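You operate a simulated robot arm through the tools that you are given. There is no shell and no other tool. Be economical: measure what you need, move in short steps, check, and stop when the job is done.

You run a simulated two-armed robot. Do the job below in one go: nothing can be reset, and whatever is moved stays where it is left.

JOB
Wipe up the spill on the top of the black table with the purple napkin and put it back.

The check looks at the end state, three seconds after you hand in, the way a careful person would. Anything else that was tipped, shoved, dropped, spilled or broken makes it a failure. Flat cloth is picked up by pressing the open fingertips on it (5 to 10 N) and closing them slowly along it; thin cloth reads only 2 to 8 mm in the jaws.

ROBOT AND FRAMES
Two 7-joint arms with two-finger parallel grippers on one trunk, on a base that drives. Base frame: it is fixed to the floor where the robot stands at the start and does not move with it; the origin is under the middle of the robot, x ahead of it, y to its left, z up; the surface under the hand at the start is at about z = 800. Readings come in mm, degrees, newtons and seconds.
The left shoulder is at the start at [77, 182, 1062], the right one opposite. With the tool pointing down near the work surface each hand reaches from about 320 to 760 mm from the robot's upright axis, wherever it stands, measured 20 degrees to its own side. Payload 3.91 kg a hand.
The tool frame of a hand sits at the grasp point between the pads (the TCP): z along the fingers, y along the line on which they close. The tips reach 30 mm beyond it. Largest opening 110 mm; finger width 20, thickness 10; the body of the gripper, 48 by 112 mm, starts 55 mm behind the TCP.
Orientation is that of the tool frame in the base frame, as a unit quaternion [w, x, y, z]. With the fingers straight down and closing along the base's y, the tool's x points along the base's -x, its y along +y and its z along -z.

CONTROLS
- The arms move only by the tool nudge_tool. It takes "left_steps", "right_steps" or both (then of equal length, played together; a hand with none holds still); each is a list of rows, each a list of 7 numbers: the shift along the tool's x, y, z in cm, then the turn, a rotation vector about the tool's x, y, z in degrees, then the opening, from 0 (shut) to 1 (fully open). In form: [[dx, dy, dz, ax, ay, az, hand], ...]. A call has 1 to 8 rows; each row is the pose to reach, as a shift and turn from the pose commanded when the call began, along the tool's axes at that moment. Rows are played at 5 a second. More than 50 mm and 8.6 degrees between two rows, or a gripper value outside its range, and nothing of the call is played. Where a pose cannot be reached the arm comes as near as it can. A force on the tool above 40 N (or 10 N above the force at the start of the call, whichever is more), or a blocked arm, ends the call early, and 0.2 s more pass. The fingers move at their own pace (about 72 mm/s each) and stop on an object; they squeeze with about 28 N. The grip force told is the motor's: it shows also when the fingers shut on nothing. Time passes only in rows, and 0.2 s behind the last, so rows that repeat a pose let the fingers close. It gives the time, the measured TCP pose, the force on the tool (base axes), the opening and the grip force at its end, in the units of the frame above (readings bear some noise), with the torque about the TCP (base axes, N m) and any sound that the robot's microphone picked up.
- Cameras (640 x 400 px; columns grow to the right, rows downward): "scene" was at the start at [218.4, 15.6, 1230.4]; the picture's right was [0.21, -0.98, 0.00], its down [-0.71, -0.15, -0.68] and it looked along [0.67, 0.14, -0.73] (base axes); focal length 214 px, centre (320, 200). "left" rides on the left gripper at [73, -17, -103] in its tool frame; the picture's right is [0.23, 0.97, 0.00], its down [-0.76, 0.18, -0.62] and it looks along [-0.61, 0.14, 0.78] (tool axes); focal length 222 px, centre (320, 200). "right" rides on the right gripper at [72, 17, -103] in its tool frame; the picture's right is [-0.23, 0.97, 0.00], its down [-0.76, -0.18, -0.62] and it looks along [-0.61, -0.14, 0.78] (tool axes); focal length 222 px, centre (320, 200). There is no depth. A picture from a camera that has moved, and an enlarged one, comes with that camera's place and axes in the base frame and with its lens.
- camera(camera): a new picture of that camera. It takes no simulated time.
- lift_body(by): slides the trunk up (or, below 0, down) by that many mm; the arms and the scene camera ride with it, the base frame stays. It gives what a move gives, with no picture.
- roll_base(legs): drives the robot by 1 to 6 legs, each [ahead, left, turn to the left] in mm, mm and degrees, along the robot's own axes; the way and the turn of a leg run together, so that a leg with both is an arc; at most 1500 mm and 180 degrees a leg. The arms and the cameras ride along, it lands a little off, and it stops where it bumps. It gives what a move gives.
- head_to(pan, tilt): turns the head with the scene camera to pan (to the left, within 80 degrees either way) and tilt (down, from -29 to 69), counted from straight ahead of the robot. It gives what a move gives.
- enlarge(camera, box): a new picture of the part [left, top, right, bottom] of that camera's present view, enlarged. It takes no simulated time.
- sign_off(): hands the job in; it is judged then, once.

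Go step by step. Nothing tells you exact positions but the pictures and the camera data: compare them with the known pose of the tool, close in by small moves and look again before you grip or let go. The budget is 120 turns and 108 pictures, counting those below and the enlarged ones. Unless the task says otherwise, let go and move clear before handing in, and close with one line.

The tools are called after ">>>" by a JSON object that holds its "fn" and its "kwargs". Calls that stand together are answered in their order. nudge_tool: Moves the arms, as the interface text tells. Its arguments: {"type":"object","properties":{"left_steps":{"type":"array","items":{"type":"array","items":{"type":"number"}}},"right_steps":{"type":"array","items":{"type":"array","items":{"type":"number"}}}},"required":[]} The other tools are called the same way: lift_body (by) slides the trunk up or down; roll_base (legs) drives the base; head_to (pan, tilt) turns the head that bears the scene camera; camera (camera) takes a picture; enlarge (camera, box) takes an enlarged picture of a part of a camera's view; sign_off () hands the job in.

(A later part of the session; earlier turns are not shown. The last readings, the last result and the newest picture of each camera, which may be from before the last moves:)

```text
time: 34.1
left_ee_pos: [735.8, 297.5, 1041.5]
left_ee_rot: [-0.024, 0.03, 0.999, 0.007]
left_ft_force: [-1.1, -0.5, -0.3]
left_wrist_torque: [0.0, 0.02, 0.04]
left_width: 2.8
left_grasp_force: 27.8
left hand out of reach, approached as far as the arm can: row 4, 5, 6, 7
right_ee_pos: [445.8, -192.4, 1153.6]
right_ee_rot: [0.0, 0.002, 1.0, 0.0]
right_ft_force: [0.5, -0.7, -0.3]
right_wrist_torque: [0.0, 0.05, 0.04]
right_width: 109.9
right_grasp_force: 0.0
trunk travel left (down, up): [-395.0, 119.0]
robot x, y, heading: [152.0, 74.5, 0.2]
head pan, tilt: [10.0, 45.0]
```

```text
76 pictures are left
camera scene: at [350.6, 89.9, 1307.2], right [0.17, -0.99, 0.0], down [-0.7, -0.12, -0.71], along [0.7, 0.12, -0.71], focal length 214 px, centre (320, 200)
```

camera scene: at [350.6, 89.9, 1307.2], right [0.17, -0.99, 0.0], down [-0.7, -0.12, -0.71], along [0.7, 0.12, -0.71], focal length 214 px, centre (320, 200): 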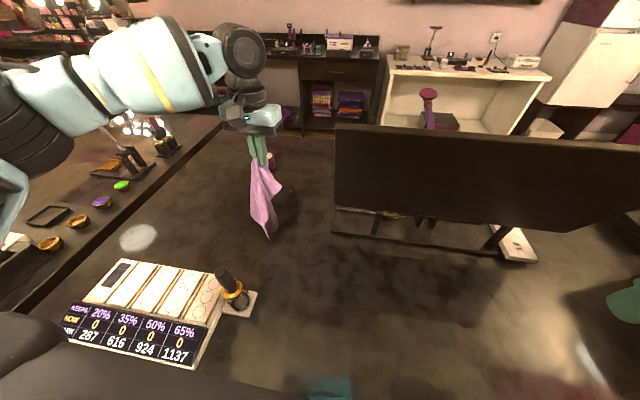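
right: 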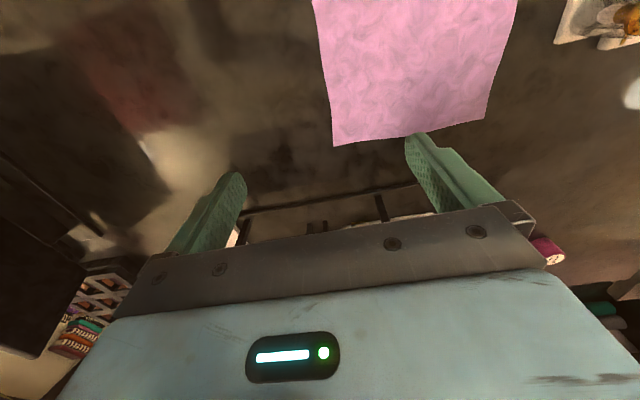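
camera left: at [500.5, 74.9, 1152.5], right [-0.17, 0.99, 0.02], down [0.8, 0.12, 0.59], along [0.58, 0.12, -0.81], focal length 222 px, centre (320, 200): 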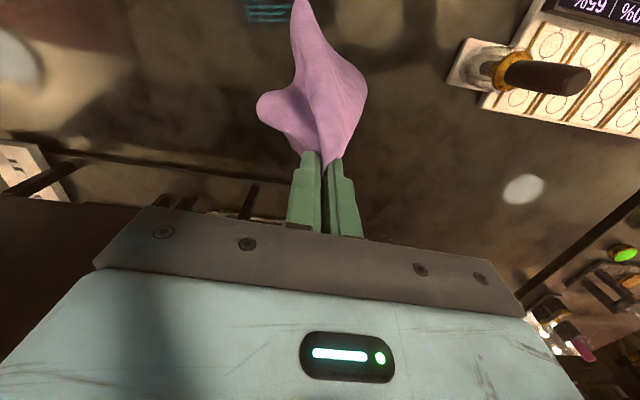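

>>> {"fn": "lift_body", "kwargs": {"by": -80}}

>>> {"fn": "nudge_tool", "kwargs": {"left_steps": [[-2, 0, 2, 0, 0, 0, 0], [-4, 0, 4, 0, 0, 0, 0], [-6, 0, 6, 0, 0, 0, 0], [-8, 0, 7, 0, 0, 0, 0], [-10, 0, 8, 0, 0, 0, 0]]}}

>>> {"fn": "camera", "kwargs": {"camera": "scene"}}

```text
time: 35.3
left_ee_pos: [736.3, 297.9, 963.0]
left_ee_rot: [-0.023, 0.03, 0.999, 0.007]
left_ft_force: [-0.1, -0.2, 0.5]
left_wrist_torque: [-0.02, 0.03, 0.03]
left_width: 2.7
left_grasp_force: 27.9
right_ee_pos: [445.9, -190.4, 1074.8]
right_ee_rot: [0.0, 0.002, 1.0, 0.0]
right_ft_force: [0.4, 1.1, -0.5]
right_wrist_torque: [0.01, 0.02, -0.01]
right_width: 110.2
right_grasp_force: 0.0
trunk travel left (down, up): [-315.0, 199.0]
robot x, y, heading: [151.9, 74.7, -0.3]
head pan, tilt: [10.0, 45.0]
```

```text
time: 36.5
left_ee_pos: [769.4, 314.1, 916.7]
left_ee_rot: [-0.024, 0.028, 0.999, 0.006]
left_ft_force: [0.1, -0.4, -0.5]
left_wrist_torque: [0.01, 0.03, 0.03]
left_width: 2.7
left_grasp_force: 28.3
left hand out of reach, approached as far as the arm can: row 2, 3, 4, 5
right_ee_pos: [446.1, -191.1, 1072.5]
right_ee_rot: [0.0, 0.001, 1.0, 0.0]
right_ft_force: [-0.1, -1.1, -0.6]
right_wrist_torque: [-0.03, 0.0, 0.01]
right_width: 110.0
right_grasp_force: 0.1
trunk travel left (down, up): [-315.0, 199.0]
robot x, y, heading: [154.2, 77.9, 0.0]
head pan, tilt: [10.0, 45.0]
```

```text
75 pictures are left
camera scene: at [376.2, 90.2, 1223.0], right [0.17, -0.99, 0.0], down [-0.7, -0.12, -0.71], along [0.7, 0.12, -0.71], focal length 214 px, centre (320, 200)
```

scene: 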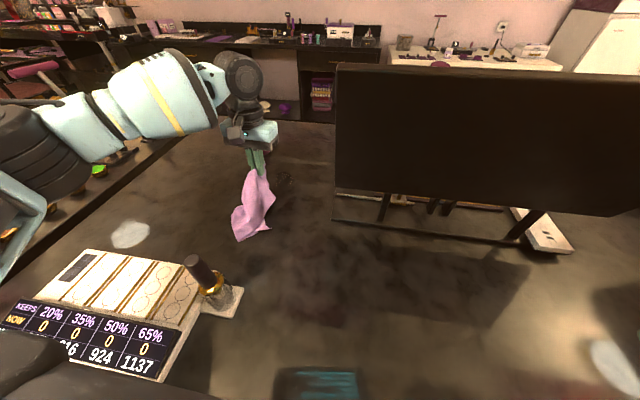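

>>> {"fn": "nudge_tool", "kwargs": {"left_steps": [[-1, -0.3, 0, 0, -8, 0, 0], [-3, -0.6, 0.5, 0, -16, 0, 0], [-5, -1, 1, 0, -24, 0, 0], [-7, -1.5, 1.5, 0, -32, 0, 0], [-9, -2, 2, 0, -35, 0, 0]]}}

>>> {"fn": "camera", "kwargs": {"camera": "scene"}}

```text
time: 37.7
left_ee_pos: [860.4, 290.5, 891.6]
left_ee_rot: [0.278, 0.031, 0.96, -0.002]
left_ft_force: [-0.2, 0.6, 0.3]
left_wrist_torque: [-0.01, 0.02, 0.02]
left_width: 2.8
left_grasp_force: 28.1
right_ee_pos: [446.6, -191.2, 1074.3]
right_ee_rot: [-0.001, 0.003, 1.0, 0.0]
right_ft_force: [0.4, -0.4, -0.1]
right_wrist_torque: [-0.04, 0.0, 0.0]
right_width: 110.4
right_grasp_force: 0.1
trunk travel left (down, up): [-315.0, 199.0]
robot x, y, heading: [151.2, 76.5, -0.1]
head pan, tilt: [10.0, 45.0]
```

```text
74 pictures are left
camera scene: at [376.7, 90.2, 1222.9], right [0.17, -0.99, 0.0], down [-0.7, -0.12, -0.71], along [0.7, 0.12, -0.71], focal length 214 px, centre (320, 200)
```

scene: 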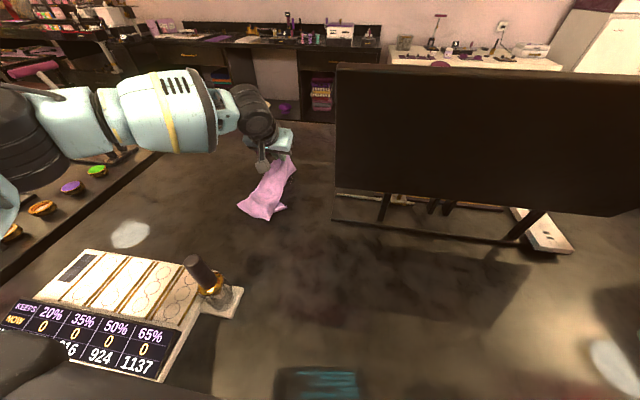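

Now at (860, 290) with the fingers tilted about 32° forward. I'll lower straight down onto the spill.

>>> {"fn": "nudge_tool", "kwargs": {"left_steps": [[1, 0, 1.6, 0, 0, 0, 0], [2, 0, 3.2, 0, 0, 0, 0], [2.6, 0, 4.2, 0, 0, 0, 0], [2.9, 0, 4.7, 0, 0, 0, 0]]}}

>>> {"fn": "camera", "kwargs": {"camera": "left"}}

>>> {"fn": "enlarge", "kwargs": {"camera": "scene", "box": [200, 110, 360, 230]}}

```text
time: 38.7
left_ee_pos: [859.6, 288.6, 836.5]
left_ee_rot: [0.278, 0.029, 0.96, -0.002]
left_ft_force: [-0.4, 0.1, 0.9]
left_wrist_torque: [-0.03, -0.01, -0.01]
left_width: 2.8
left_grasp_force: 28.3
right_ee_pos: [445.1, -190.9, 1074.5]
right_ee_rot: [0.0, 0.002, 1.0, 0.0]
right_ft_force: [0.4, 0.2, -0.1]
right_wrist_torque: [-0.01, -0.02, -0.03]
right_width: 110.2
right_grasp_force: 0.1
trunk travel left (down, up): [-315.0, 199.0]
robot x, y, heading: [150.6, 76.5, 0.1]
head pan, tilt: [10.0, 45.0]
```

```text
73 pictures are left
camera left: at [741.5, 280.4, 884.9], right [-0.13, 0.98, -0.11], down [0.32, 0.15, 0.94], along [0.94, 0.09, -0.33], focal length 222 px, centre (320, 200)
```

left: 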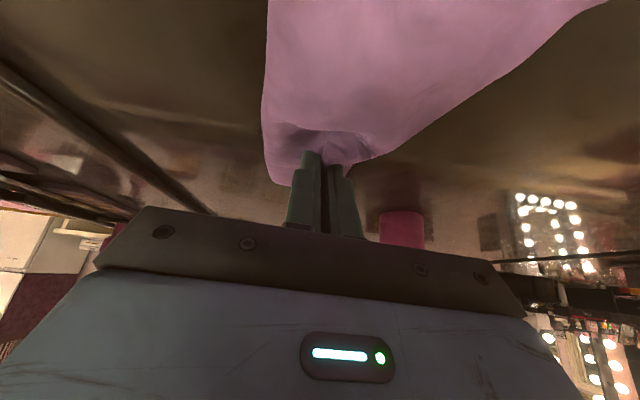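

```text
3.33 times, centred on (280, 170) of scene
camera zoom: at [376.0, 90.1, 1223.0], right [0.17, -0.99, 0.0], down [-0.7, -0.12, -0.71], along [0.7, 0.12, -0.71], focal length 715 px, centre (453, 300)
```

zoom: 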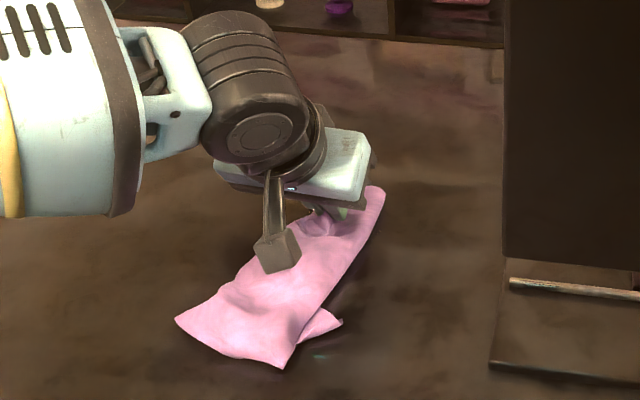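

>>> {"fn": "nudge_tool", "kwargs": {"left_steps": [[0.16, 0, 0.25, 0, 0, 0, 0], [0.27, 0, 0.43, 0, 0, 0, 0]]}}

```text
time: 39.3
left_ee_pos: [860.4, 289.1, 833.8]
left_ee_rot: [0.28, 0.03, 0.96, -0.002]
left_ft_force: [-0.3, 0.3, 3.9]
left_wrist_torque: [-0.03, -0.05, -0.02]
left_width: 2.5
left_grasp_force: 28.1
right_ee_pos: [445.9, -192.5, 1073.6]
right_ee_rot: [0.0, 0.001, 1.0, 0.001]
right_ft_force: [0.7, 0.3, 0.2]
right_wrist_torque: [0.02, 0.02, 0.0]
right_width: 110.2
right_grasp_force: 0.0
trunk travel left (down, up): [-315.0, 199.0]
robot x, y, heading: [150.8, 78.2, -0.3]
head pan, tilt: [10.0, 45.0]
```

Contact is gentle. I'll wipe over the puddle with light pressure.

>>> {"fn": "nudge_tool", "kwargs": {"left_steps": [[0.9, -2, -0.45, 0, 0, 0, 0], [0.9, 2.4, -0.45, 0, 0, 0, 0], [-0.8, 3, 0.61, 0, 0, 0, 0], [-0.8, -1.5, 0.61, 0, 0, 0, 0], [-2.5, -3, 1.68, 0, 0, 0, 0], [-2.5, 1.5, 1.68, 0, 0, 0, 0], [0.05, 0, 0.08, 0, 0, 0, 0]]}}

>>> {"fn": "camera", "kwargs": {"camera": "left"}}

>>> {"fn": "enlarge", "kwargs": {"camera": "scene", "box": [200, 110, 360, 230]}}

```text
time: 40.3
left_ee_pos: [870.7, 302.7, 832.6]
left_ee_rot: [0.284, 0.038, 0.958, 0.016]
left_ft_force: [-3.3, -1.3, 9.9]
left_wrist_torque: [-0.1, 0.03, -0.03]
left_width: 2.9
left_grasp_force: 28.1
left hand out of reach, approached as far as the arm can: row 4
right_ee_pos: [445.3, -191.6, 1072.7]
right_ee_rot: [-0.001, 0.002, 1.0, -0.001]
right_ft_force: [0.3, 0.6, 0.9]
right_wrist_torque: [-0.03, -0.01, 0.03]
right_width: 110.1
right_grasp_force: 0.0
trunk travel left (down, up): [-315.0, 199.0]
robot x, y, heading: [150.8, 78.6, -0.2]
head pan, tilt: [10.0, 45.0]
stopped in row 4 (left hand): the force on the tool passed its limit at 71 N (the readings are from after the stop); the commanded pose is now the measured one
```

```text
71 pictures are left
camera left: at [752.6, 292.4, 878.1], right [-0.13, 0.99, -0.07], down [0.31, 0.11, 0.94], along [0.94, 0.1, -0.32], focal length 222 px, centre (320, 200)
```

left: 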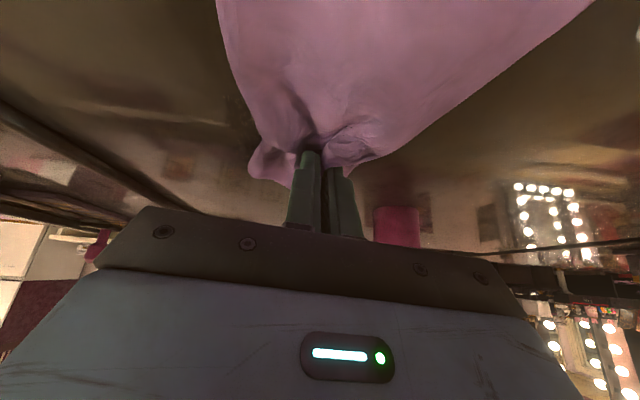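

```text
3.33 times, centred on (280, 170) of scene
camera zoom: at [375.5, 90.2, 1223.1], right [0.17, -0.99, 0.0], down [-0.7, -0.12, -0.71], along [0.7, 0.12, -0.71], focal length 715 px, centre (453, 300)
```

zoom: 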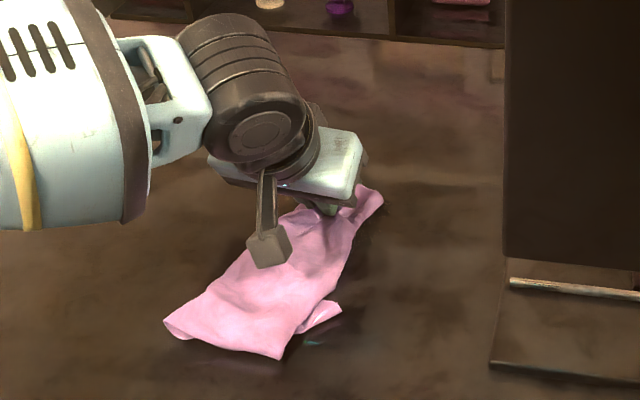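

>>> {"fn": "nudge_tool", "kwargs": {"left_steps": [[1.6, -1, -1, 0, 0, 0, 0], [1, -1, -3, 0, 0, 0, 0]]}}

>>> {"fn": "roll_base", "kwargs": {"legs": [[30, 0, 0]]}}

>>> {"fn": "camera", "kwargs": {"camera": "scene"}}

```text
time: 40.9
left_ee_pos: [844.6, 294.9, 848.6]
left_ee_rot: [0.281, 0.038, 0.959, 0.016]
left_ft_force: [-0.3, 0.2, -0.1]
left_wrist_torque: [-0.03, 0.01, 0.02]
left_width: 2.8
left_grasp_force: 28.4
right_ee_pos: [445.7, -189.8, 1072.8]
right_ee_rot: [0.0, 0.001, 1.0, 0.0]
right_ft_force: [0.0, 0.0, -0.2]
right_wrist_torque: [-0.02, 0.01, -0.02]
right_width: 110.0
right_grasp_force: 0.1
trunk travel left (down, up): [-315.0, 199.0]
robot x, y, heading: [151.5, 75.9, -0.2]
head pan, tilt: [10.0, 45.0]
```

```text
time: 41.7
left_ee_pos: [875.1, 294.5, 849.1]
left_ee_rot: [0.282, 0.038, 0.958, 0.015]
left_ft_force: [0.6, 0.1, -0.6]
left_wrist_torque: [-0.02, -0.03, 0.02]
left_width: 2.7
left_grasp_force: 28.0
right_ee_pos: [476.5, -192.4, 1073.6]
right_ee_rot: [-0.001, 0.001, 1.0, 0.0]
right_ft_force: [0.4, 0.1, -0.4]
right_wrist_torque: [-0.03, 0.04, 0.01]
right_width: 109.9
right_grasp_force: 0.0
trunk travel left (down, up): [-315.0, 199.0]
robot x, y, heading: [183.2, 79.4, -0.0]
head pan, tilt: [10.0, 45.0]
```

```text
69 pictures are left
camera scene: at [406.7, 90.1, 1222.9], right [0.17, -0.99, 0.0], down [-0.7, -0.12, -0.71], along [0.7, 0.12, -0.71], focal length 214 px, centre (320, 200)
```

scene: 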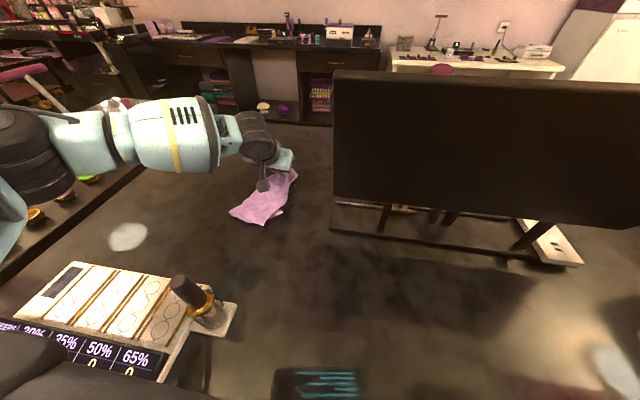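

>>> {"fn": "nudge_tool", "kwargs": {"left_steps": [[2.8, -1, -1, 0, 0, 0, 0], [3.35, -1, -0.32, 0, 0, 0, 0]]}}

```text
time: 42.3
left_ee_pos: [844.6, 286.2, 833.9]
left_ee_rot: [0.281, 0.039, 0.959, 0.015]
left_ft_force: [0.6, -0.4, 0.6]
left_wrist_torque: [-0.04, -0.02, -0.02]
left_width: 2.8
left_grasp_force: 27.9
right_ee_pos: [476.5, -192.2, 1074.5]
right_ee_rot: [-0.001, 0.002, 1.0, 0.001]
right_ft_force: [0.5, -0.1, -0.2]
right_wrist_torque: [0.01, 0.03, 0.04]
right_width: 109.9
right_grasp_force: 0.0
trunk travel left (down, up): [-315.0, 199.0]
robot x, y, heading: [185.9, 76.8, -0.1]
head pan, tilt: [10.0, 45.0]
```

>>> {"fn": "nudge_tool", "kwargs": {"left_steps": [[0.16, 0, 0.25, 0, 0, 0, 0], [0.23, 2.5, 0.36, 0, 0, 0, 0], [-1.03, 2.5, 1.17, 0, 0, 0, 0], [-1.15, -2, 0.98, 0, 0, 0, 0], [-2.43, -2.5, 1.76, 0, 0, 0, 0], [-2.31, 2, 1.96, 0, 0, 0, 0], [-3.57, 2, 2.77, 0, 0, 0, 0], [-3.67, -2, 2.6, 0, 0, 0, 0]]}}

```text
time: 44.1
left_ee_pos: [888.6, 285.6, 831.7]
left_ee_rot: [0.283, 0.037, 0.958, 0.016]
left_ft_force: [1.1, 2.6, 10.8]
left_wrist_torque: [0.12, -0.1, 0.05]
left_width: 3.0
left_grasp_force: 28.2
left hand out of reach, approached as far as the arm can: row 5, 8
right_ee_pos: [475.1, -190.6, 1074.2]
right_ee_rot: [0.0, 0.0, 1.0, 0.0]
right_ft_force: [0.2, -0.1, -0.5]
right_wrist_torque: [-0.02, -0.02, -0.04]
right_width: 110.1
right_grasp_force: 0.1
trunk travel left (down, up): [-315.0, 199.0]
robot x, y, heading: [182.4, 76.5, -0.0]
head pan, tilt: [10.0, 45.0]
```

Firm wiping went well, but the inner side is at the arm's limit. I'll lift and move away a little to see what remains.

>>> {"fn": "nudge_tool", "kwargs": {"left_steps": [[0.5, 0, -2, 0, 0, 0, 0], [3, 0, -5, 0, 0, 0, 0], [6, 0, -8, 0, 0, 0, 0], [10, 0, -10, 0, 0, 0, 0], [14, 0, -12, 0, 0, 0, 0]]}}

>>> {"fn": "camera", "kwargs": {"camera": "scene"}}

>>> {"fn": "enlarge", "kwargs": {"camera": "scene", "box": [220, 120, 340, 200]}}

>>> {"fn": "camera", "kwargs": {"camera": "left"}}

```text
time: 45.3
left_ee_pos: [704.9, 295.9, 855.6]
left_ee_rot: [0.281, 0.038, 0.959, 0.016]
left_ft_force: [-0.8, -0.1, -0.9]
left_wrist_torque: [-0.01, -0.01, 0.01]
left_width: 2.8
left_grasp_force: 28.0
right_ee_pos: [475.5, -191.9, 1074.2]
right_ee_rot: [0.0, 0.001, 1.0, 0.0]
right_ft_force: [-0.1, 0.1, -0.3]
right_wrist_torque: [0.03, 0.0, -0.02]
right_width: 109.6
right_grasp_force: 0.0
trunk travel left (down, up): [-315.0, 199.0]
robot x, y, heading: [179.0, 82.3, -0.3]
head pan, tilt: [10.0, 45.0]
```

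```text
68 pictures are left
camera scene: at [405.2, 90.2, 1223.2], right [0.17, -0.99, 0.0], down [-0.7, -0.12, -0.71], along [0.7, 0.12, -0.71], focal length 214 px, centre (320, 200)
```

scene: 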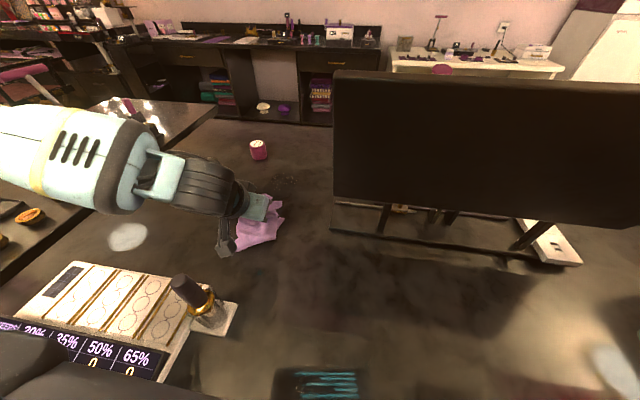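

```text
5.00 times, centred on (280, 160) of scene
camera zoom: at [405.2, 90.2, 1223.2], right [0.17, -0.99, 0.0], down [-0.7, -0.12, -0.71], along [0.7, 0.12, -0.71], focal length 1072 px, centre (520, 400)
```

zoom: 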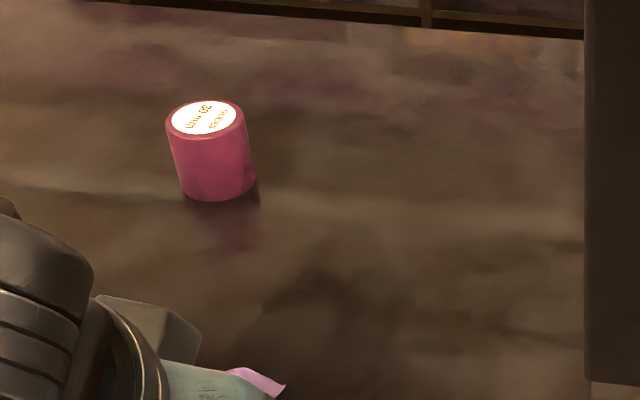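

```text
66 pictures are left
camera left: at [587.2, 285.5, 902.3], right [-0.13, 0.99, -0.07], down [0.31, 0.11, 0.94], along [0.94, 0.1, -0.32], focal length 222 px, centre (320, 200)
```

left: 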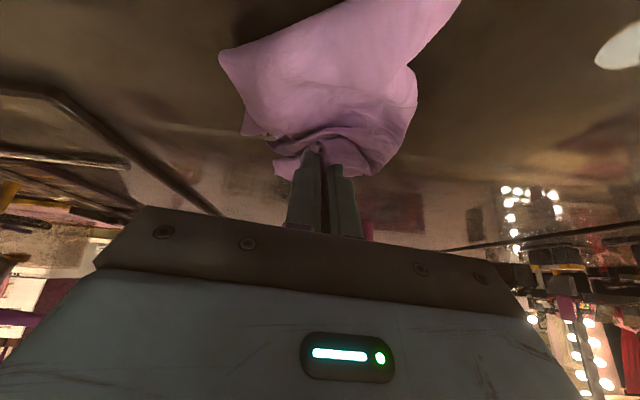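

>>> {"fn": "enlarge", "kwargs": {"camera": "scene", "box": [258, 165, 306, 195]}}

>>> {"fn": "head_to", "kwargs": {"pan": 25, "tilt": 30}}

>>> {"fn": "camera", "kwargs": {"camera": "scene"}}

```text
13.33 times, centred on (282, 180) of scene
camera zoom: at [405.2, 90.2, 1223.2], right [0.17, -0.99, 0.0], down [-0.7, -0.12, -0.71], along [0.7, 0.12, -0.71], focal length 2860 px, centre (827, 467)
```

zoom: 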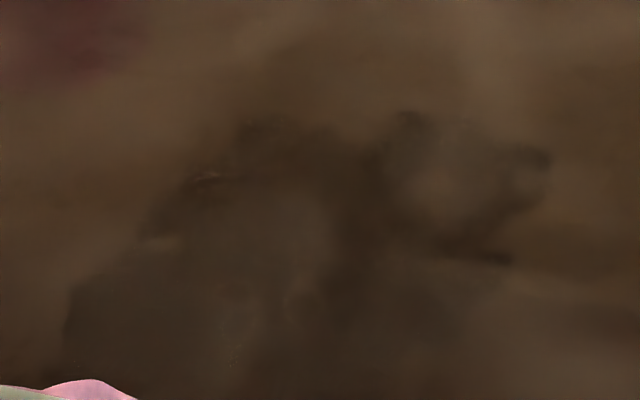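

```text
time: 46.1
left_ee_pos: [706.2, 295.6, 855.5]
left_ee_rot: [0.281, 0.039, 0.959, 0.016]
left_ft_force: [-0.9, -0.1, 0.4]
left_wrist_torque: [0.01, 0.04, 0.01]
left_width: 2.8
left_grasp_force: 28.2
right_ee_pos: [476.7, -191.3, 1074.2]
right_ee_rot: [0.0, 0.001, 1.0, 0.0]
right_ft_force: [-0.2, -0.1, 0.1]
right_wrist_torque: [-0.01, -0.02, 0.01]
right_width: 110.1
right_grasp_force: 0.1
trunk travel left (down, up): [-315.0, 199.0]
robot x, y, heading: [185.6, 76.1, -0.2]
head pan, tilt: [25.0, 30.0]
```

```text
64 pictures are left
camera scene: at [407.9, 114.2, 1245.6], right [0.42, -0.91, 0.0], down [-0.45, -0.21, -0.87], along [0.79, 0.36, -0.5], focal length 214 px, centre (320, 200)
```

scene: 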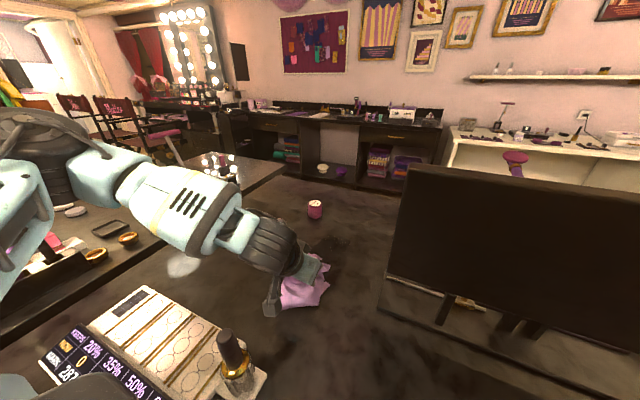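

>>> {"fn": "enlarge", "kwargs": {"camera": "scene", "box": [300, 220, 380, 270]}}

>>> {"fn": "enlarge", "kwargs": {"camera": "left", "box": [200, 140, 460, 270]}}

```text
8.00 times, centred on (340, 245) of scene
camera zoom: at [407.9, 114.2, 1245.6], right [0.42, -0.91, 0.0], down [-0.45, -0.21, -0.87], along [0.79, 0.36, -0.5], focal length 1716 px, centre (160, -160)
```

zoom: 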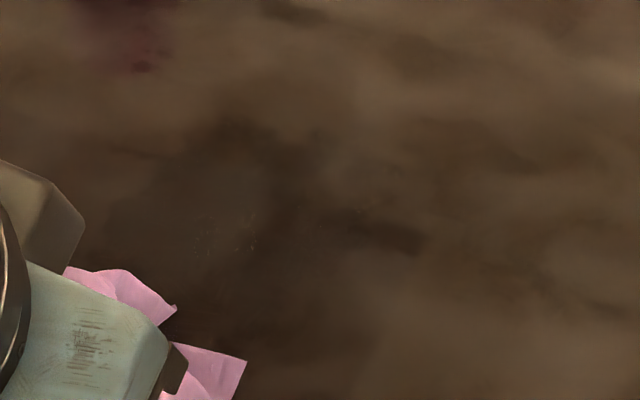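

```text
2.46 times, centred on (330, 205) of left
camera zoom: at [588.5, 285.5, 902.1], right [-0.13, 0.99, -0.07], down [0.31, 0.11, 0.94], along [0.94, 0.1, -0.32], focal length 547 px, centre (295, 188)
```

zoom: 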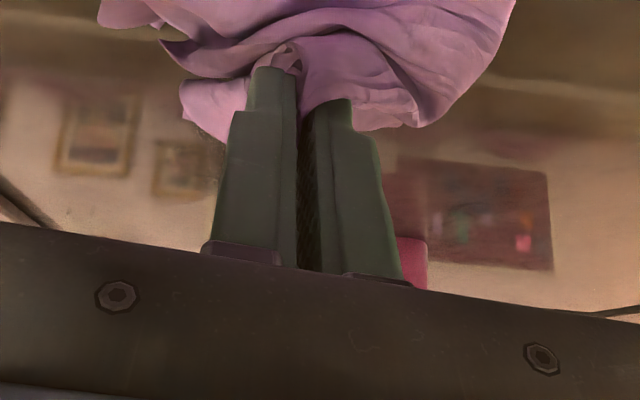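

>>> {"fn": "nudge_tool", "kwargs": {"left_steps": [[0, 0, -4, 0, 0, 0, 0], [0, 0, -8, 0, 0, 0, 0], [0, 0, -12, 0, 0, 0, 0], [0, 0, -14, 0, 0, 0, 0]]}}

>>> {"fn": "head_to", "kwargs": {"pan": 12, "tilt": 45}}

>>> {"fn": "enlarge", "kwargs": {"camera": "scene", "box": [248, 150, 328, 200]}}

>>> {"fn": "enlarge", "kwargs": {"camera": "left", "box": [200, 140, 460, 270]}}

```text
time: 47.1
left_ee_pos: [630.4, 294.3, 975.2]
left_ee_rot: [0.281, 0.038, 0.959, 0.017]
left_ft_force: [-0.7, -0.3, -1.0]
left_wrist_torque: [-0.02, 0.0, 0.01]
left_width: 2.8
left_grasp_force: 27.8
right_ee_pos: [474.4, -191.5, 1073.5]
right_ee_rot: [0.001, 0.0, 1.0, 0.0]
right_ft_force: [-0.3, -0.6, 0.1]
right_wrist_torque: [-0.01, 0.02, -0.01]
right_width: 110.2
right_grasp_force: 0.0
trunk travel left (down, up): [-315.0, 199.0]
robot x, y, heading: [185.2, 79.4, 0.1]
head pan, tilt: [25.0, 30.0]
```

```text
time: 47.8
left_ee_pos: [631.0, 294.1, 974.2]
left_ee_rot: [0.281, 0.039, 0.959, 0.016]
left_ft_force: [-0.5, -0.3, 0.5]
left_wrist_torque: [0.02, -0.03, 0.01]
left_width: 2.6
left_grasp_force: 28.2
right_ee_pos: [476.7, -190.8, 1074.4]
right_ee_rot: [0.0, 0.002, 1.0, 0.0]
right_ft_force: [0.5, 0.1, 0.2]
right_wrist_torque: [0.01, -0.03, 0.0]
right_width: 110.2
right_grasp_force: 0.2
trunk travel left (down, up): [-315.0, 199.0]
robot x, y, heading: [181.7, 76.3, -0.2]
head pan, tilt: [12.0, 45.0]
```

```text
8.00 times, centred on (288, 175) of scene
camera zoom: at [405.3, 93.0, 1223.1], right [0.2, -0.98, 0.0], down [-0.69, -0.14, -0.71], along [0.69, 0.14, -0.71], focal length 1716 px, centre (576, 400)
```

zoom: 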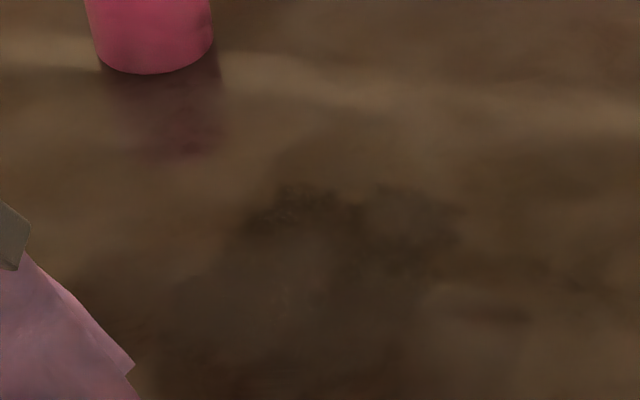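

```text
2.46 times, centred on (330, 205) of left
camera zoom: at [512.5, 283.8, 1020.2], right [-0.13, 0.99, -0.07], down [0.31, 0.11, 0.94], along [0.94, 0.1, -0.32], focal length 547 px, centre (295, 188)
```

zoom: 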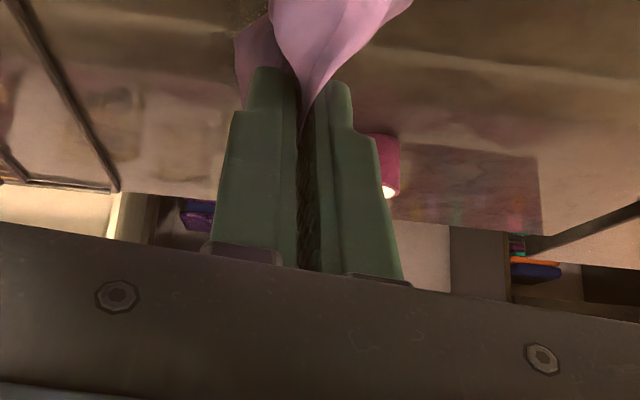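

Most is gone, but faint specks remain near the far side, around x 900, y 255–306. I'll shift the base slightly and wipe again, farther out.

>>> {"fn": "roll_base", "kwargs": {"legs": [[20, -25, 0]]}}

>>> {"fn": "nudge_tool", "kwargs": {"left_steps": [[0, 0, 4, 0, -5, 0, 0], [0, 0, 8, 0, -8, 0, 0], [-4, 0, 10, 0, -8, 0, 0], [-8, 0, 12, 0, -8, 0, 0], [-12, 0, 14, 0, -8, 0, 0], [-15, 0, 16.5, 0, -8, 0, 0]]}}

>>> {"fn": "camera", "kwargs": {"camera": "scene"}}

```text
time: 48.8
left_ee_pos: [650.6, 269.2, 974.4]
left_ee_rot: [0.282, 0.039, 0.958, 0.016]
left_ft_force: [-0.2, -0.6, 0.4]
left_wrist_torque: [0.02, 0.04, 0.02]
left_width: 2.7
left_grasp_force: 27.9
right_ee_pos: [496.5, -216.9, 1073.9]
right_ee_rot: [0.0, 0.002, 1.0, 0.0]
right_ft_force: [-0.2, 0.2, 0.9]
right_wrist_torque: [0.03, 0.02, 0.0]
right_width: 109.9
right_grasp_force: 0.0
trunk travel left (down, up): [-315.0, 199.0]
robot x, y, heading: [203.0, 49.9, -0.0]
head pan, tilt: [12.0, 45.0]
```

```text
time: 50.1
left_ee_pos: [866.5, 260.6, 914.3]
left_ee_rot: [0.347, 0.04, 0.937, 0.013]
left_ft_force: [0.0, 0.6, 0.5]
left_wrist_torque: [0.0, 0.01, -0.01]
left_width: 2.7
left_grasp_force: 28.0
right_ee_pos: [496.6, -216.4, 1073.5]
right_ee_rot: [-0.001, 0.001, 1.0, 0.0]
right_ft_force: [0.4, -0.5, -0.6]
right_wrist_torque: [0.01, 0.0, 0.0]
right_width: 109.8
right_grasp_force: 0.0
trunk travel left (down, up): [-315.0, 199.0]
robot x, y, heading: [205.7, 50.1, -0.2]
head pan, tilt: [12.0, 45.0]
```

```text
59 pictures are left
camera scene: at [426.2, 68.4, 1222.8], right [0.2, -0.98, 0.0], down [-0.69, -0.14, -0.71], along [0.69, 0.14, -0.71], focal length 214 px, centre (320, 200)
```

scene: 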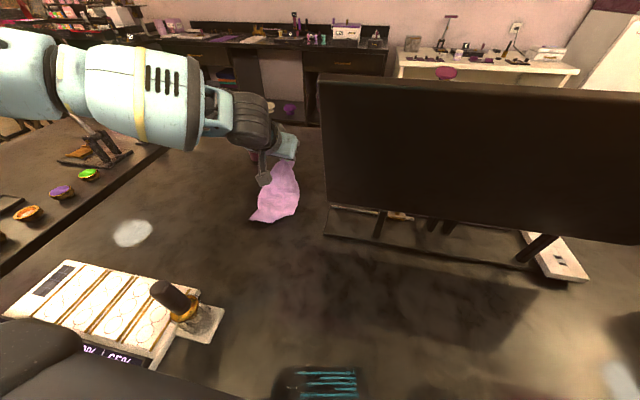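

>>> {"fn": "nudge_tool", "kwargs": {"left_steps": [[1.7, 0.3, 2, 0, 0, 0, 0], [3.4, 0.6, 4, 0, 0, 0, 0], [4.6, 1, 5.4, 0, 0, 0, 0], [5.2, 1, 6.1, 0, 0, 0, 0]]}}

```text
time: 51.1
left_ee_pos: [867.7, 273.0, 837.3]
left_ee_rot: [0.348, 0.039, 0.937, 0.014]
left_ft_force: [1.2, 1.1, -0.2]
left_wrist_torque: [-0.02, 0.0, 0.02]
left_width: 2.7
left_grasp_force: 28.5
right_ee_pos: [495.4, -215.2, 1074.3]
right_ee_rot: [0.0, 0.001, 1.0, 0.0]
right_ft_force: [0.0, -0.2, -0.8]
right_wrist_torque: [-0.03, -0.01, 0.0]
right_width: 110.0
right_grasp_force: 0.0
trunk travel left (down, up): [-315.0, 199.0]
robot x, y, heading: [200.9, 52.7, -0.1]
head pan, tilt: [12.0, 45.0]
```

>>> {"fn": "nudge_tool", "kwargs": {"left_steps": [[0.33, 0, 0.38, 0, 0, 0, 0], [0.42, 0, 0.5, 0, 0, 0, 0]]}}

```text
time: 51.8
left_ee_pos: [866.6, 272.3, 832.7]
left_ee_rot: [0.349, 0.04, 0.936, 0.013]
left_ft_force: [-0.2, 0.9, 9.0]
left_wrist_torque: [0.0, -0.09, 0.02]
left_width: 2.6
left_grasp_force: 28.3
right_ee_pos: [495.3, -215.6, 1074.5]
right_ee_rot: [0.0, 0.001, 1.0, 0.0]
right_ft_force: [0.9, 0.4, -0.1]
right_wrist_torque: [0.03, 0.0, 0.01]
right_width: 109.9
right_grasp_force: 0.0
trunk travel left (down, up): [-315.0, 199.0]
robot x, y, heading: [199.8, 52.4, -0.1]
head pan, tilt: [12.0, 45.0]
```

>>> {"fn": "nudge_tool", "kwargs": {"left_steps": [[2.35, 2, -1.87, 0, 0, 0, 0], [2.23, -1.5, -2.01, 0, 0, 0, 0], [0.69, -2, -0.73, 0, 0, 0, 0], [0.85, 2.5, -0.55, 0, 0, 0, 0], [-0.49, 3.5, 0.66, 0, 0, 0, 0], [-0.64, -1, 0.48, 0, 0, 0, 0], [-1.89, -2, 1.48, 0, 0, 0, 0], [-1.74, 2.5, 1.66, 0, 0, 0, 0]]}}

```text
time: 53.5
left_ee_pos: [890.1, 294.3, 831.9]
left_ee_rot: [0.35, 0.04, 0.936, 0.012]
left_ft_force: [0.4, -4.8, 15.2]
left_wrist_torque: [-0.22, -0.21, -0.08]
left_width: 2.9
left_grasp_force: 27.8
right_ee_pos: [494.4, -216.3, 1075.0]
right_ee_rot: [0.0, 0.002, 1.0, 0.001]
right_ft_force: [0.0, 1.1, -0.3]
right_wrist_torque: [-0.04, -0.01, -0.01]
right_width: 109.9
right_grasp_force: 0.0
trunk travel left (down, up): [-315.0, 199.0]
robot x, y, heading: [201.7, 55.1, -0.2]
head pan, tilt: [12.0, 45.0]
```

>>> {"fn": "nudge_tool", "kwargs": {"left_steps": [[-0.73, 1, 0.69, 0, 0, 0, 0], [-0.88, -3.5, 0.51, 0, 0, 0, 0], [0.61, -4.5, -0.83, 0, 0, 0, 0], [0.76, 0, -0.65, 0, 0, 0, 0], [2.31, 1, -1.91, 0, 0, 0, 0], [2.16, -3.5, -2.09, 0, 0, 0, 0], [4.08, -3, -3.7, 0, 0, 0, 0], [4.23, 1.5, -3.51, 0, 0, 0, 0]]}}

>>> {"fn": "nudge_tool", "kwargs": {"left_steps": [[0, 0, -4, 0, 0, 0, 0], [0, 0, -8, 0, 0, 0, 0], [3, 0, -12, 0, 0, 0, 0], [6, 0, -14, 0, 0, 0, 0], [8, 0, -17, 0, 0, 0, 0]]}}

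>>> {"fn": "camera", "kwargs": {"camera": "scene"}}

>>> {"fn": "enlarge", "kwargs": {"camera": "scene", "box": [235, 140, 331, 200]}}

```text
time: 55.4
left_ee_pos: [837.1, 314.6, 831.7]
left_ee_rot: [0.348, 0.04, 0.937, 0.012]
left_ft_force: [-3.5, -3.1, 15.1]
left_wrist_torque: [-0.22, -0.1, -0.07]
left_width: 2.8
left_grasp_force: 28.3
right_ee_pos: [493.5, -216.3, 1074.7]
right_ee_rot: [0.0, 0.001, 1.0, 0.0]
right_ft_force: [-0.7, 0.6, -0.9]
right_wrist_torque: [-0.02, -0.01, -0.04]
right_width: 110.2
right_grasp_force: 0.0
trunk travel left (down, up): [-315.0, 199.0]
robot x, y, heading: [200.1, 54.3, -0.1]
head pan, tilt: [12.0, 45.0]
```

```text
time: 56.5
left_ee_pos: [665.4, 323.1, 904.7]
left_ee_rot: [0.349, 0.04, 0.936, 0.013]
left_ft_force: [-0.2, 0.0, -0.5]
left_wrist_torque: [-0.02, -0.02, -0.02]
left_width: 2.8
left_grasp_force: 27.6
right_ee_pos: [495.0, -216.3, 1074.5]
right_ee_rot: [0.0, 0.001, 1.0, 0.0]
right_ft_force: [0.3, 0.2, 0.2]
right_wrist_torque: [-0.01, -0.01, -0.02]
right_width: 110.1
right_grasp_force: 0.0
trunk travel left (down, up): [-315.0, 199.0]
robot x, y, heading: [199.8, 54.7, 0.0]
head pan, tilt: [12.0, 45.0]
```

```text
58 pictures are left
camera scene: at [424.2, 68.3, 1223.2], right [0.2, -0.98, 0.0], down [-0.69, -0.14, -0.71], along [0.69, 0.14, -0.71], focal length 214 px, centre (320, 200)
```

scene: 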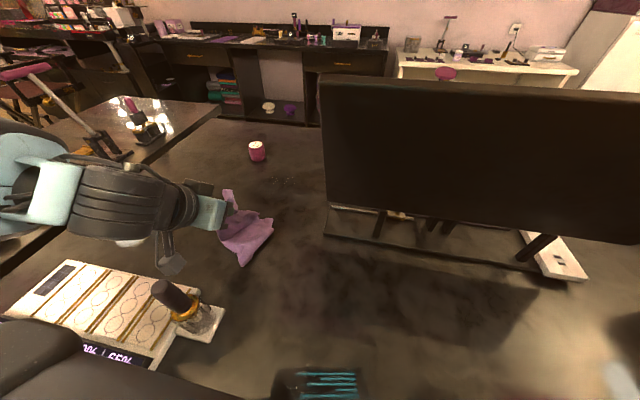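

```text
6.67 times, centred on (283, 170) of scene
camera zoom: at [424.2, 68.3, 1223.2], right [0.2, -0.98, 0.0], down [-0.69, -0.14, -0.71], along [0.69, 0.14, -0.71], focal length 1430 px, centre (567, 400)
```

zoom: 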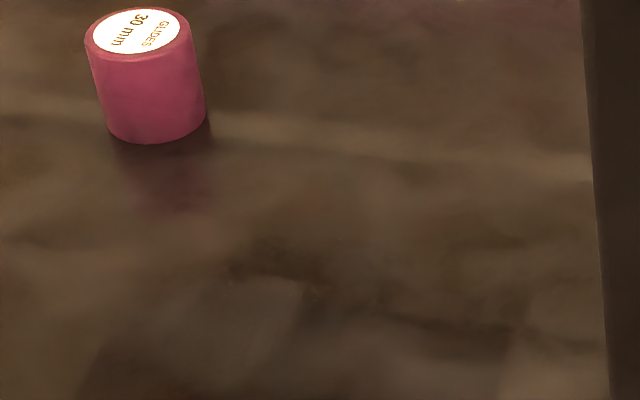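

>>> {"fn": "enlarge", "kwargs": {"camera": "scene", "box": [259, 168, 307, 198]}}

>>> {"fn": "head_to", "kwargs": {"pan": 20, "tilt": 40}}

>>> {"fn": "camera", "kwargs": {"camera": "scene"}}

```text
13.33 times, centred on (283, 183) of scene
camera zoom: at [424.2, 68.3, 1223.2], right [0.2, -0.98, 0.0], down [-0.69, -0.14, -0.71], along [0.69, 0.14, -0.71], focal length 2860 px, centre (813, 427)
```

zoom: 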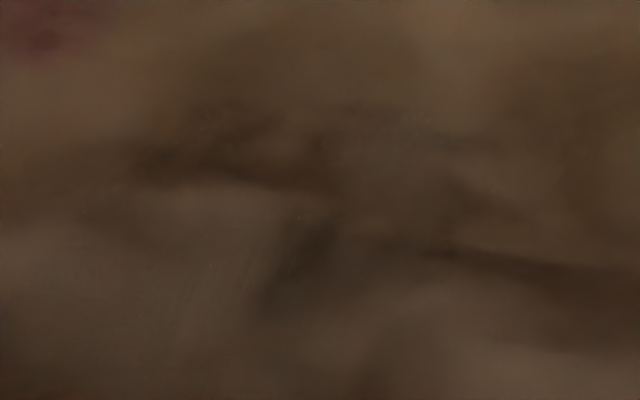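

```text
time: 57.2
left_ee_pos: [667.0, 322.8, 906.5]
left_ee_rot: [0.349, 0.038, 0.936, 0.014]
left_ft_force: [-0.7, -0.2, -0.9]
left_wrist_torque: [0.01, 0.0, 0.02]
left_width: 2.5
left_grasp_force: 28.4
right_ee_pos: [495.9, -216.2, 1073.5]
right_ee_rot: [-0.001, 0.0, 1.0, 0.0]
right_ft_force: [-0.6, -0.6, -0.8]
right_wrist_torque: [0.0, -0.02, -0.01]
right_width: 110.1
right_grasp_force: 0.0
trunk travel left (down, up): [-315.0, 199.0]
robot x, y, heading: [204.7, 50.6, -0.2]
head pan, tilt: [20.0, 40.0]
```

```text
55 pictures are left
camera scene: at [425.7, 80.2, 1230.3], right [0.34, -0.94, 0.0], down [-0.61, -0.22, -0.77], along [0.72, 0.26, -0.64], focal length 214 px, centre (320, 200)
```

scene: 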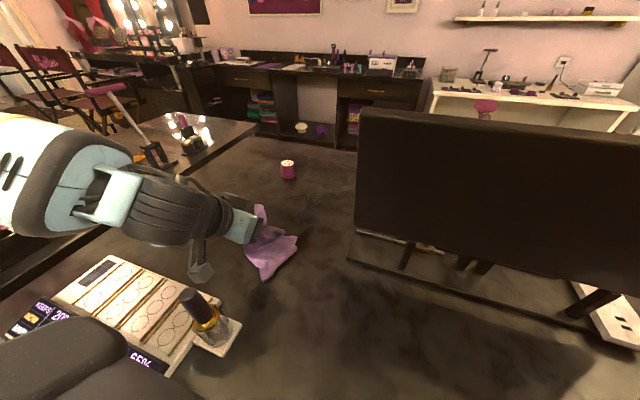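

>>> {"fn": "enlarge", "kwargs": {"camera": "scene", "box": [289, 186, 337, 216]}}

```text
13.33 times, centred on (313, 201) of scene
camera zoom: at [425.7, 80.2, 1230.3], right [0.34, -0.94, 0.0], down [-0.61, -0.22, -0.77], along [0.72, 0.26, -0.64], focal length 2860 px, centre (413, 187)
```

zoom: 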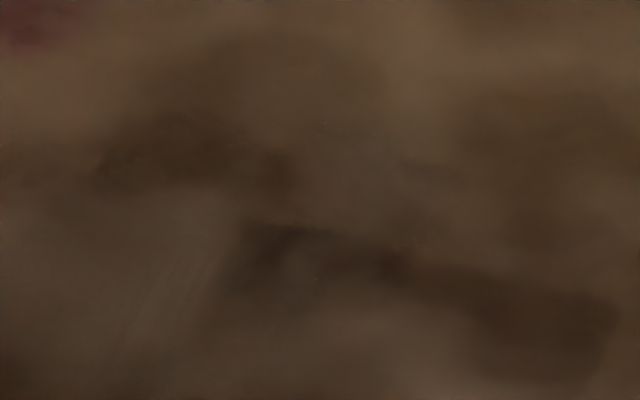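

I'll do one more pass slightly farther out to be sure.

>>> {"fn": "nudge_tool", "kwargs": {"left_steps": [[-2, -0.6, 3, 0, 0, 0, 0], [-4, -1.1, 6, 0, 0, 0, 0], [-6, -1.6, 9, 0, 0, 0, 0], [-8, -2.2, 12, 0, 0, 0, 0], [-10, -2.8, 15, 0, 0, 0, 0], [-12.3, -3.3, 18.5, 0, 0, 0, 0]]}}

>>> {"fn": "nudge_tool", "kwargs": {"left_steps": [[0.4, 0, 0.45, 0, 0, 0, 0], [0.65, 0, 0.75, 0, 0, 0, 0]]}}

```text
time: 58.6
left_ee_pos: [880.3, 278.9, 844.1]
left_ee_rot: [0.347, 0.039, 0.937, 0.013]
left_ft_force: [0.1, 0.4, 0.2]
left_wrist_torque: [-0.04, 0.04, 0.02]
left_width: 2.8
left_grasp_force: 27.8
right_ee_pos: [497.5, -215.4, 1073.9]
right_ee_rot: [-0.001, 0.001, 1.0, 0.0]
right_ft_force: [0.1, -0.6, -0.4]
right_wrist_torque: [-0.03, 0.02, -0.03]
right_width: 110.1
right_grasp_force: 0.0
trunk travel left (down, up): [-315.0, 199.0]
robot x, y, heading: [198.9, 55.7, -0.1]
head pan, tilt: [20.0, 40.0]
```

```text
time: 59.2
left_ee_pos: [878.9, 278.8, 835.0]
left_ee_rot: [0.348, 0.04, 0.937, 0.013]
left_ft_force: [-0.4, 0.3, 0.7]
left_wrist_torque: [-0.02, -0.01, 0.0]
left_width: 2.6
left_grasp_force: 27.9
right_ee_pos: [495.0, -215.3, 1072.9]
right_ee_rot: [0.0, 0.0, 1.0, 0.0]
right_ft_force: [-0.3, -0.2, 0.1]
right_wrist_torque: [-0.03, -0.04, 0.0]
right_width: 109.9
right_grasp_force: 0.1
trunk travel left (down, up): [-315.0, 199.0]
robot x, y, heading: [200.6, 56.8, -0.2]
head pan, tilt: [20.0, 40.0]
```

>>> {"fn": "nudge_tool", "kwargs": {"left_steps": [[0.13, -3, 0.15, 0, 0, 0, 0], [0.28, 1.5, 0.33, 0, 0, 0, 0], [-0.27, 3.2, 0.92, 0, 0, 0, 0], [-0.43, -1.5, 0.73, 0, 0, 0, 0], [-1.24, -3, 1.32, 0, 0, 0, 0], [-1.09, 1.5, 1.5, 0, 0, 0, 0], [-1.8, 3, 2.21, 0, 0, 0, 0], [-1.95, -1.5, 2.03, 0, 0, 0, 0]]}}

```text
time: 61.0
left_ee_pos: [906.3, 262.1, 831.3]
left_ee_rot: [0.348, 0.038, 0.937, 0.014]
left_ft_force: [0.6, -0.6, 2.1]
left_wrist_torque: [-0.05, 0.0, 0.02]
left_width: 2.6
left_grasp_force: 28.2
right_ee_pos: [496.4, -216.3, 1073.7]
right_ee_rot: [0.0, 0.001, 1.0, 0.0]
right_ft_force: [0.1, -0.4, 0.2]
right_wrist_torque: [-0.03, 0.0, -0.02]
right_width: 110.0
right_grasp_force: 0.0
trunk travel left (down, up): [-315.0, 199.0]
robot x, y, heading: [203.4, 53.4, -0.3]
head pan, tilt: [20.0, 40.0]
```

>>> {"fn": "nudge_tool", "kwargs": {"left_steps": [[0.19, 3.5, 0.22, 0, 0, 0, 0], [1.13, 4.5, -0.52, 0, 0, 0, 0], [0.98, 0, -0.7, 0, 0, 0, 0], [1.84, -1.5, -1.54, 0, 0, 0, 0], [2.0, 3, -1.36, 0, 0, 0, 0], [3.25, 4, -2.36, 0, 0, 0, 0], [3.09, -0.5, -2.54, 0, 0, 0, 0], [5.06, 1.5, -4.08, 0, 0, 0, 0]]}}

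>>> {"fn": "nudge_tool", "kwargs": {"left_steps": [[0, 0, -4, 0, 0, 0, 0], [0, 0, -8, 0, 0, 0, 0], [3, 0, -12, 0, 0, 0, 0], [6, 0, -15, 0, 0, 0, 0], [8, 0, -19, 0, 0, 0, 0]]}}

>>> {"fn": "camera", "kwargs": {"camera": "scene"}}

>>> {"fn": "enlarge", "kwargs": {"camera": "scene", "box": [273, 170, 353, 220]}}

```text
time: 62.8
left_ee_pos: [841.1, 282.1, 830.3]
left_ee_rot: [0.35, 0.04, 0.936, 0.012]
left_ft_force: [2.4, -2.0, 13.9]
left_wrist_torque: [-0.17, -0.22, -0.04]
left_width: 2.8
left_grasp_force: 28.5
right_ee_pos: [494.8, -214.8, 1074.0]
right_ee_rot: [0.001, 0.0, 1.0, 0.0]
right_ft_force: [0.6, 0.7, -0.4]
right_wrist_torque: [-0.04, 0.04, 0.01]
right_width: 109.8
right_grasp_force: 0.1
trunk travel left (down, up): [-315.0, 199.0]
robot x, y, heading: [204.7, 54.0, -0.1]
head pan, tilt: [20.0, 40.0]
```

```text
time: 64.0
left_ee_pos: [661.2, 288.9, 923.3]
left_ee_rot: [0.348, 0.04, 0.937, 0.013]
left_ft_force: [-0.4, 0.2, -0.6]
left_wrist_torque: [0.03, 0.0, 0.03]
left_width: 2.9
left_grasp_force: 28.4
left hand out of reach, approached as far as the arm can: row 5
right_ee_pos: [493.5, -215.7, 1074.1]
right_ee_rot: [0.0, 0.001, 1.0, 0.0]
right_ft_force: [0.1, -0.4, 0.8]
right_wrist_torque: [0.03, 0.01, 0.02]
right_width: 110.0
right_grasp_force: 0.0
trunk travel left (down, up): [-315.0, 199.0]
robot x, y, heading: [200.3, 50.5, -0.3]
head pan, tilt: [20.0, 40.0]
```

```text
53 pictures are left
camera scene: at [424.7, 80.3, 1230.5], right [0.34, -0.94, 0.0], down [-0.6, -0.22, -0.77], along [0.72, 0.26, -0.64], focal length 214 px, centre (320, 200)
```

scene: 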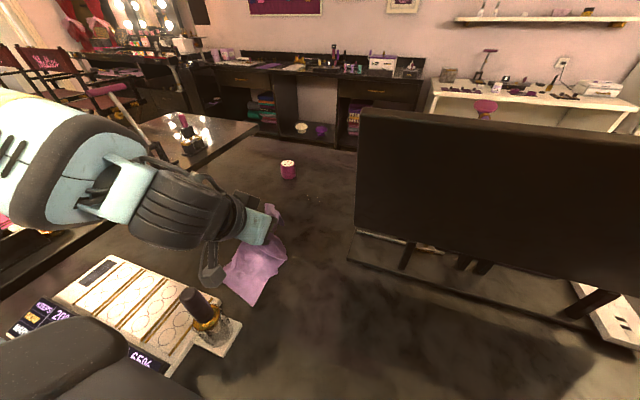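

```text
8.00 times, centred on (313, 195) of scene
camera zoom: at [424.7, 80.3, 1230.5], right [0.34, -0.94, 0.0], down [-0.6, -0.22, -0.77], along [0.72, 0.26, -0.64], focal length 1716 px, centre (376, 240)
```

zoom: 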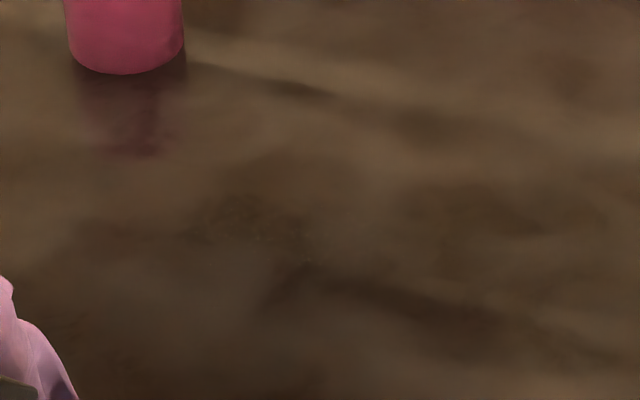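

Only a faint patch remains near (904, 313). I'll do one more targeted pass there.

>>> {"fn": "nudge_tool", "kwargs": {"left_steps": [[-2, 0.5, 3.5, 0, 0, 0, 0], [-4, 1, 7, 0, 0, 0, 0], [-6, 1.6, 10.5, 0, 0, 0, 0], [-8, 2.2, 14, 0, 0, 0, 0], [-10, 2.8, 17.5, 0, 0, 0, 0], [-12.3, 3.3, 20.8, 0, 0, 0, 0]]}}

>>> {"fn": "nudge_tool", "kwargs": {"left_steps": [[0.4, 0, 0.45, 0, 0, 0, 0], [0.7, 0, 0.82, 0, 0, 0, 0]]}}

```text
time: 65.4
left_ee_pos: [893.7, 311.0, 845.9]
left_ee_rot: [0.348, 0.039, 0.937, 0.013]
left_ft_force: [0.8, 0.4, 0.2]
left_wrist_torque: [-0.05, -0.02, 0.01]
left_width: 2.8
left_grasp_force: 27.8
right_ee_pos: [495.7, -215.7, 1073.0]
right_ee_rot: [-0.001, 0.001, 1.0, 0.0]
right_ft_force: [0.3, 0.1, 0.5]
right_wrist_torque: [0.01, 0.01, -0.04]
right_width: 110.1
right_grasp_force: 0.0
trunk travel left (down, up): [-315.0, 199.0]
robot x, y, heading: [204.8, 48.0, -0.0]
head pan, tilt: [20.0, 40.0]
```

```text
time: 66.0
left_ee_pos: [892.4, 311.1, 836.0]
left_ee_rot: [0.348, 0.039, 0.937, 0.013]
left_ft_force: [1.1, 0.4, 1.3]
left_wrist_torque: [-0.02, 0.02, 0.0]
left_width: 2.7
left_grasp_force: 27.5
right_ee_pos: [495.6, -217.5, 1073.9]
right_ee_rot: [0.0, 0.001, 1.0, 0.0]
right_ft_force: [0.2, 0.6, 0.1]
right_wrist_torque: [-0.01, 0.0, 0.01]
right_width: 109.7
right_grasp_force: 0.2
trunk travel left (down, up): [-315.0, 199.0]
robot x, y, heading: [199.6, 55.1, -0.3]
head pan, tilt: [20.0, 40.0]
```

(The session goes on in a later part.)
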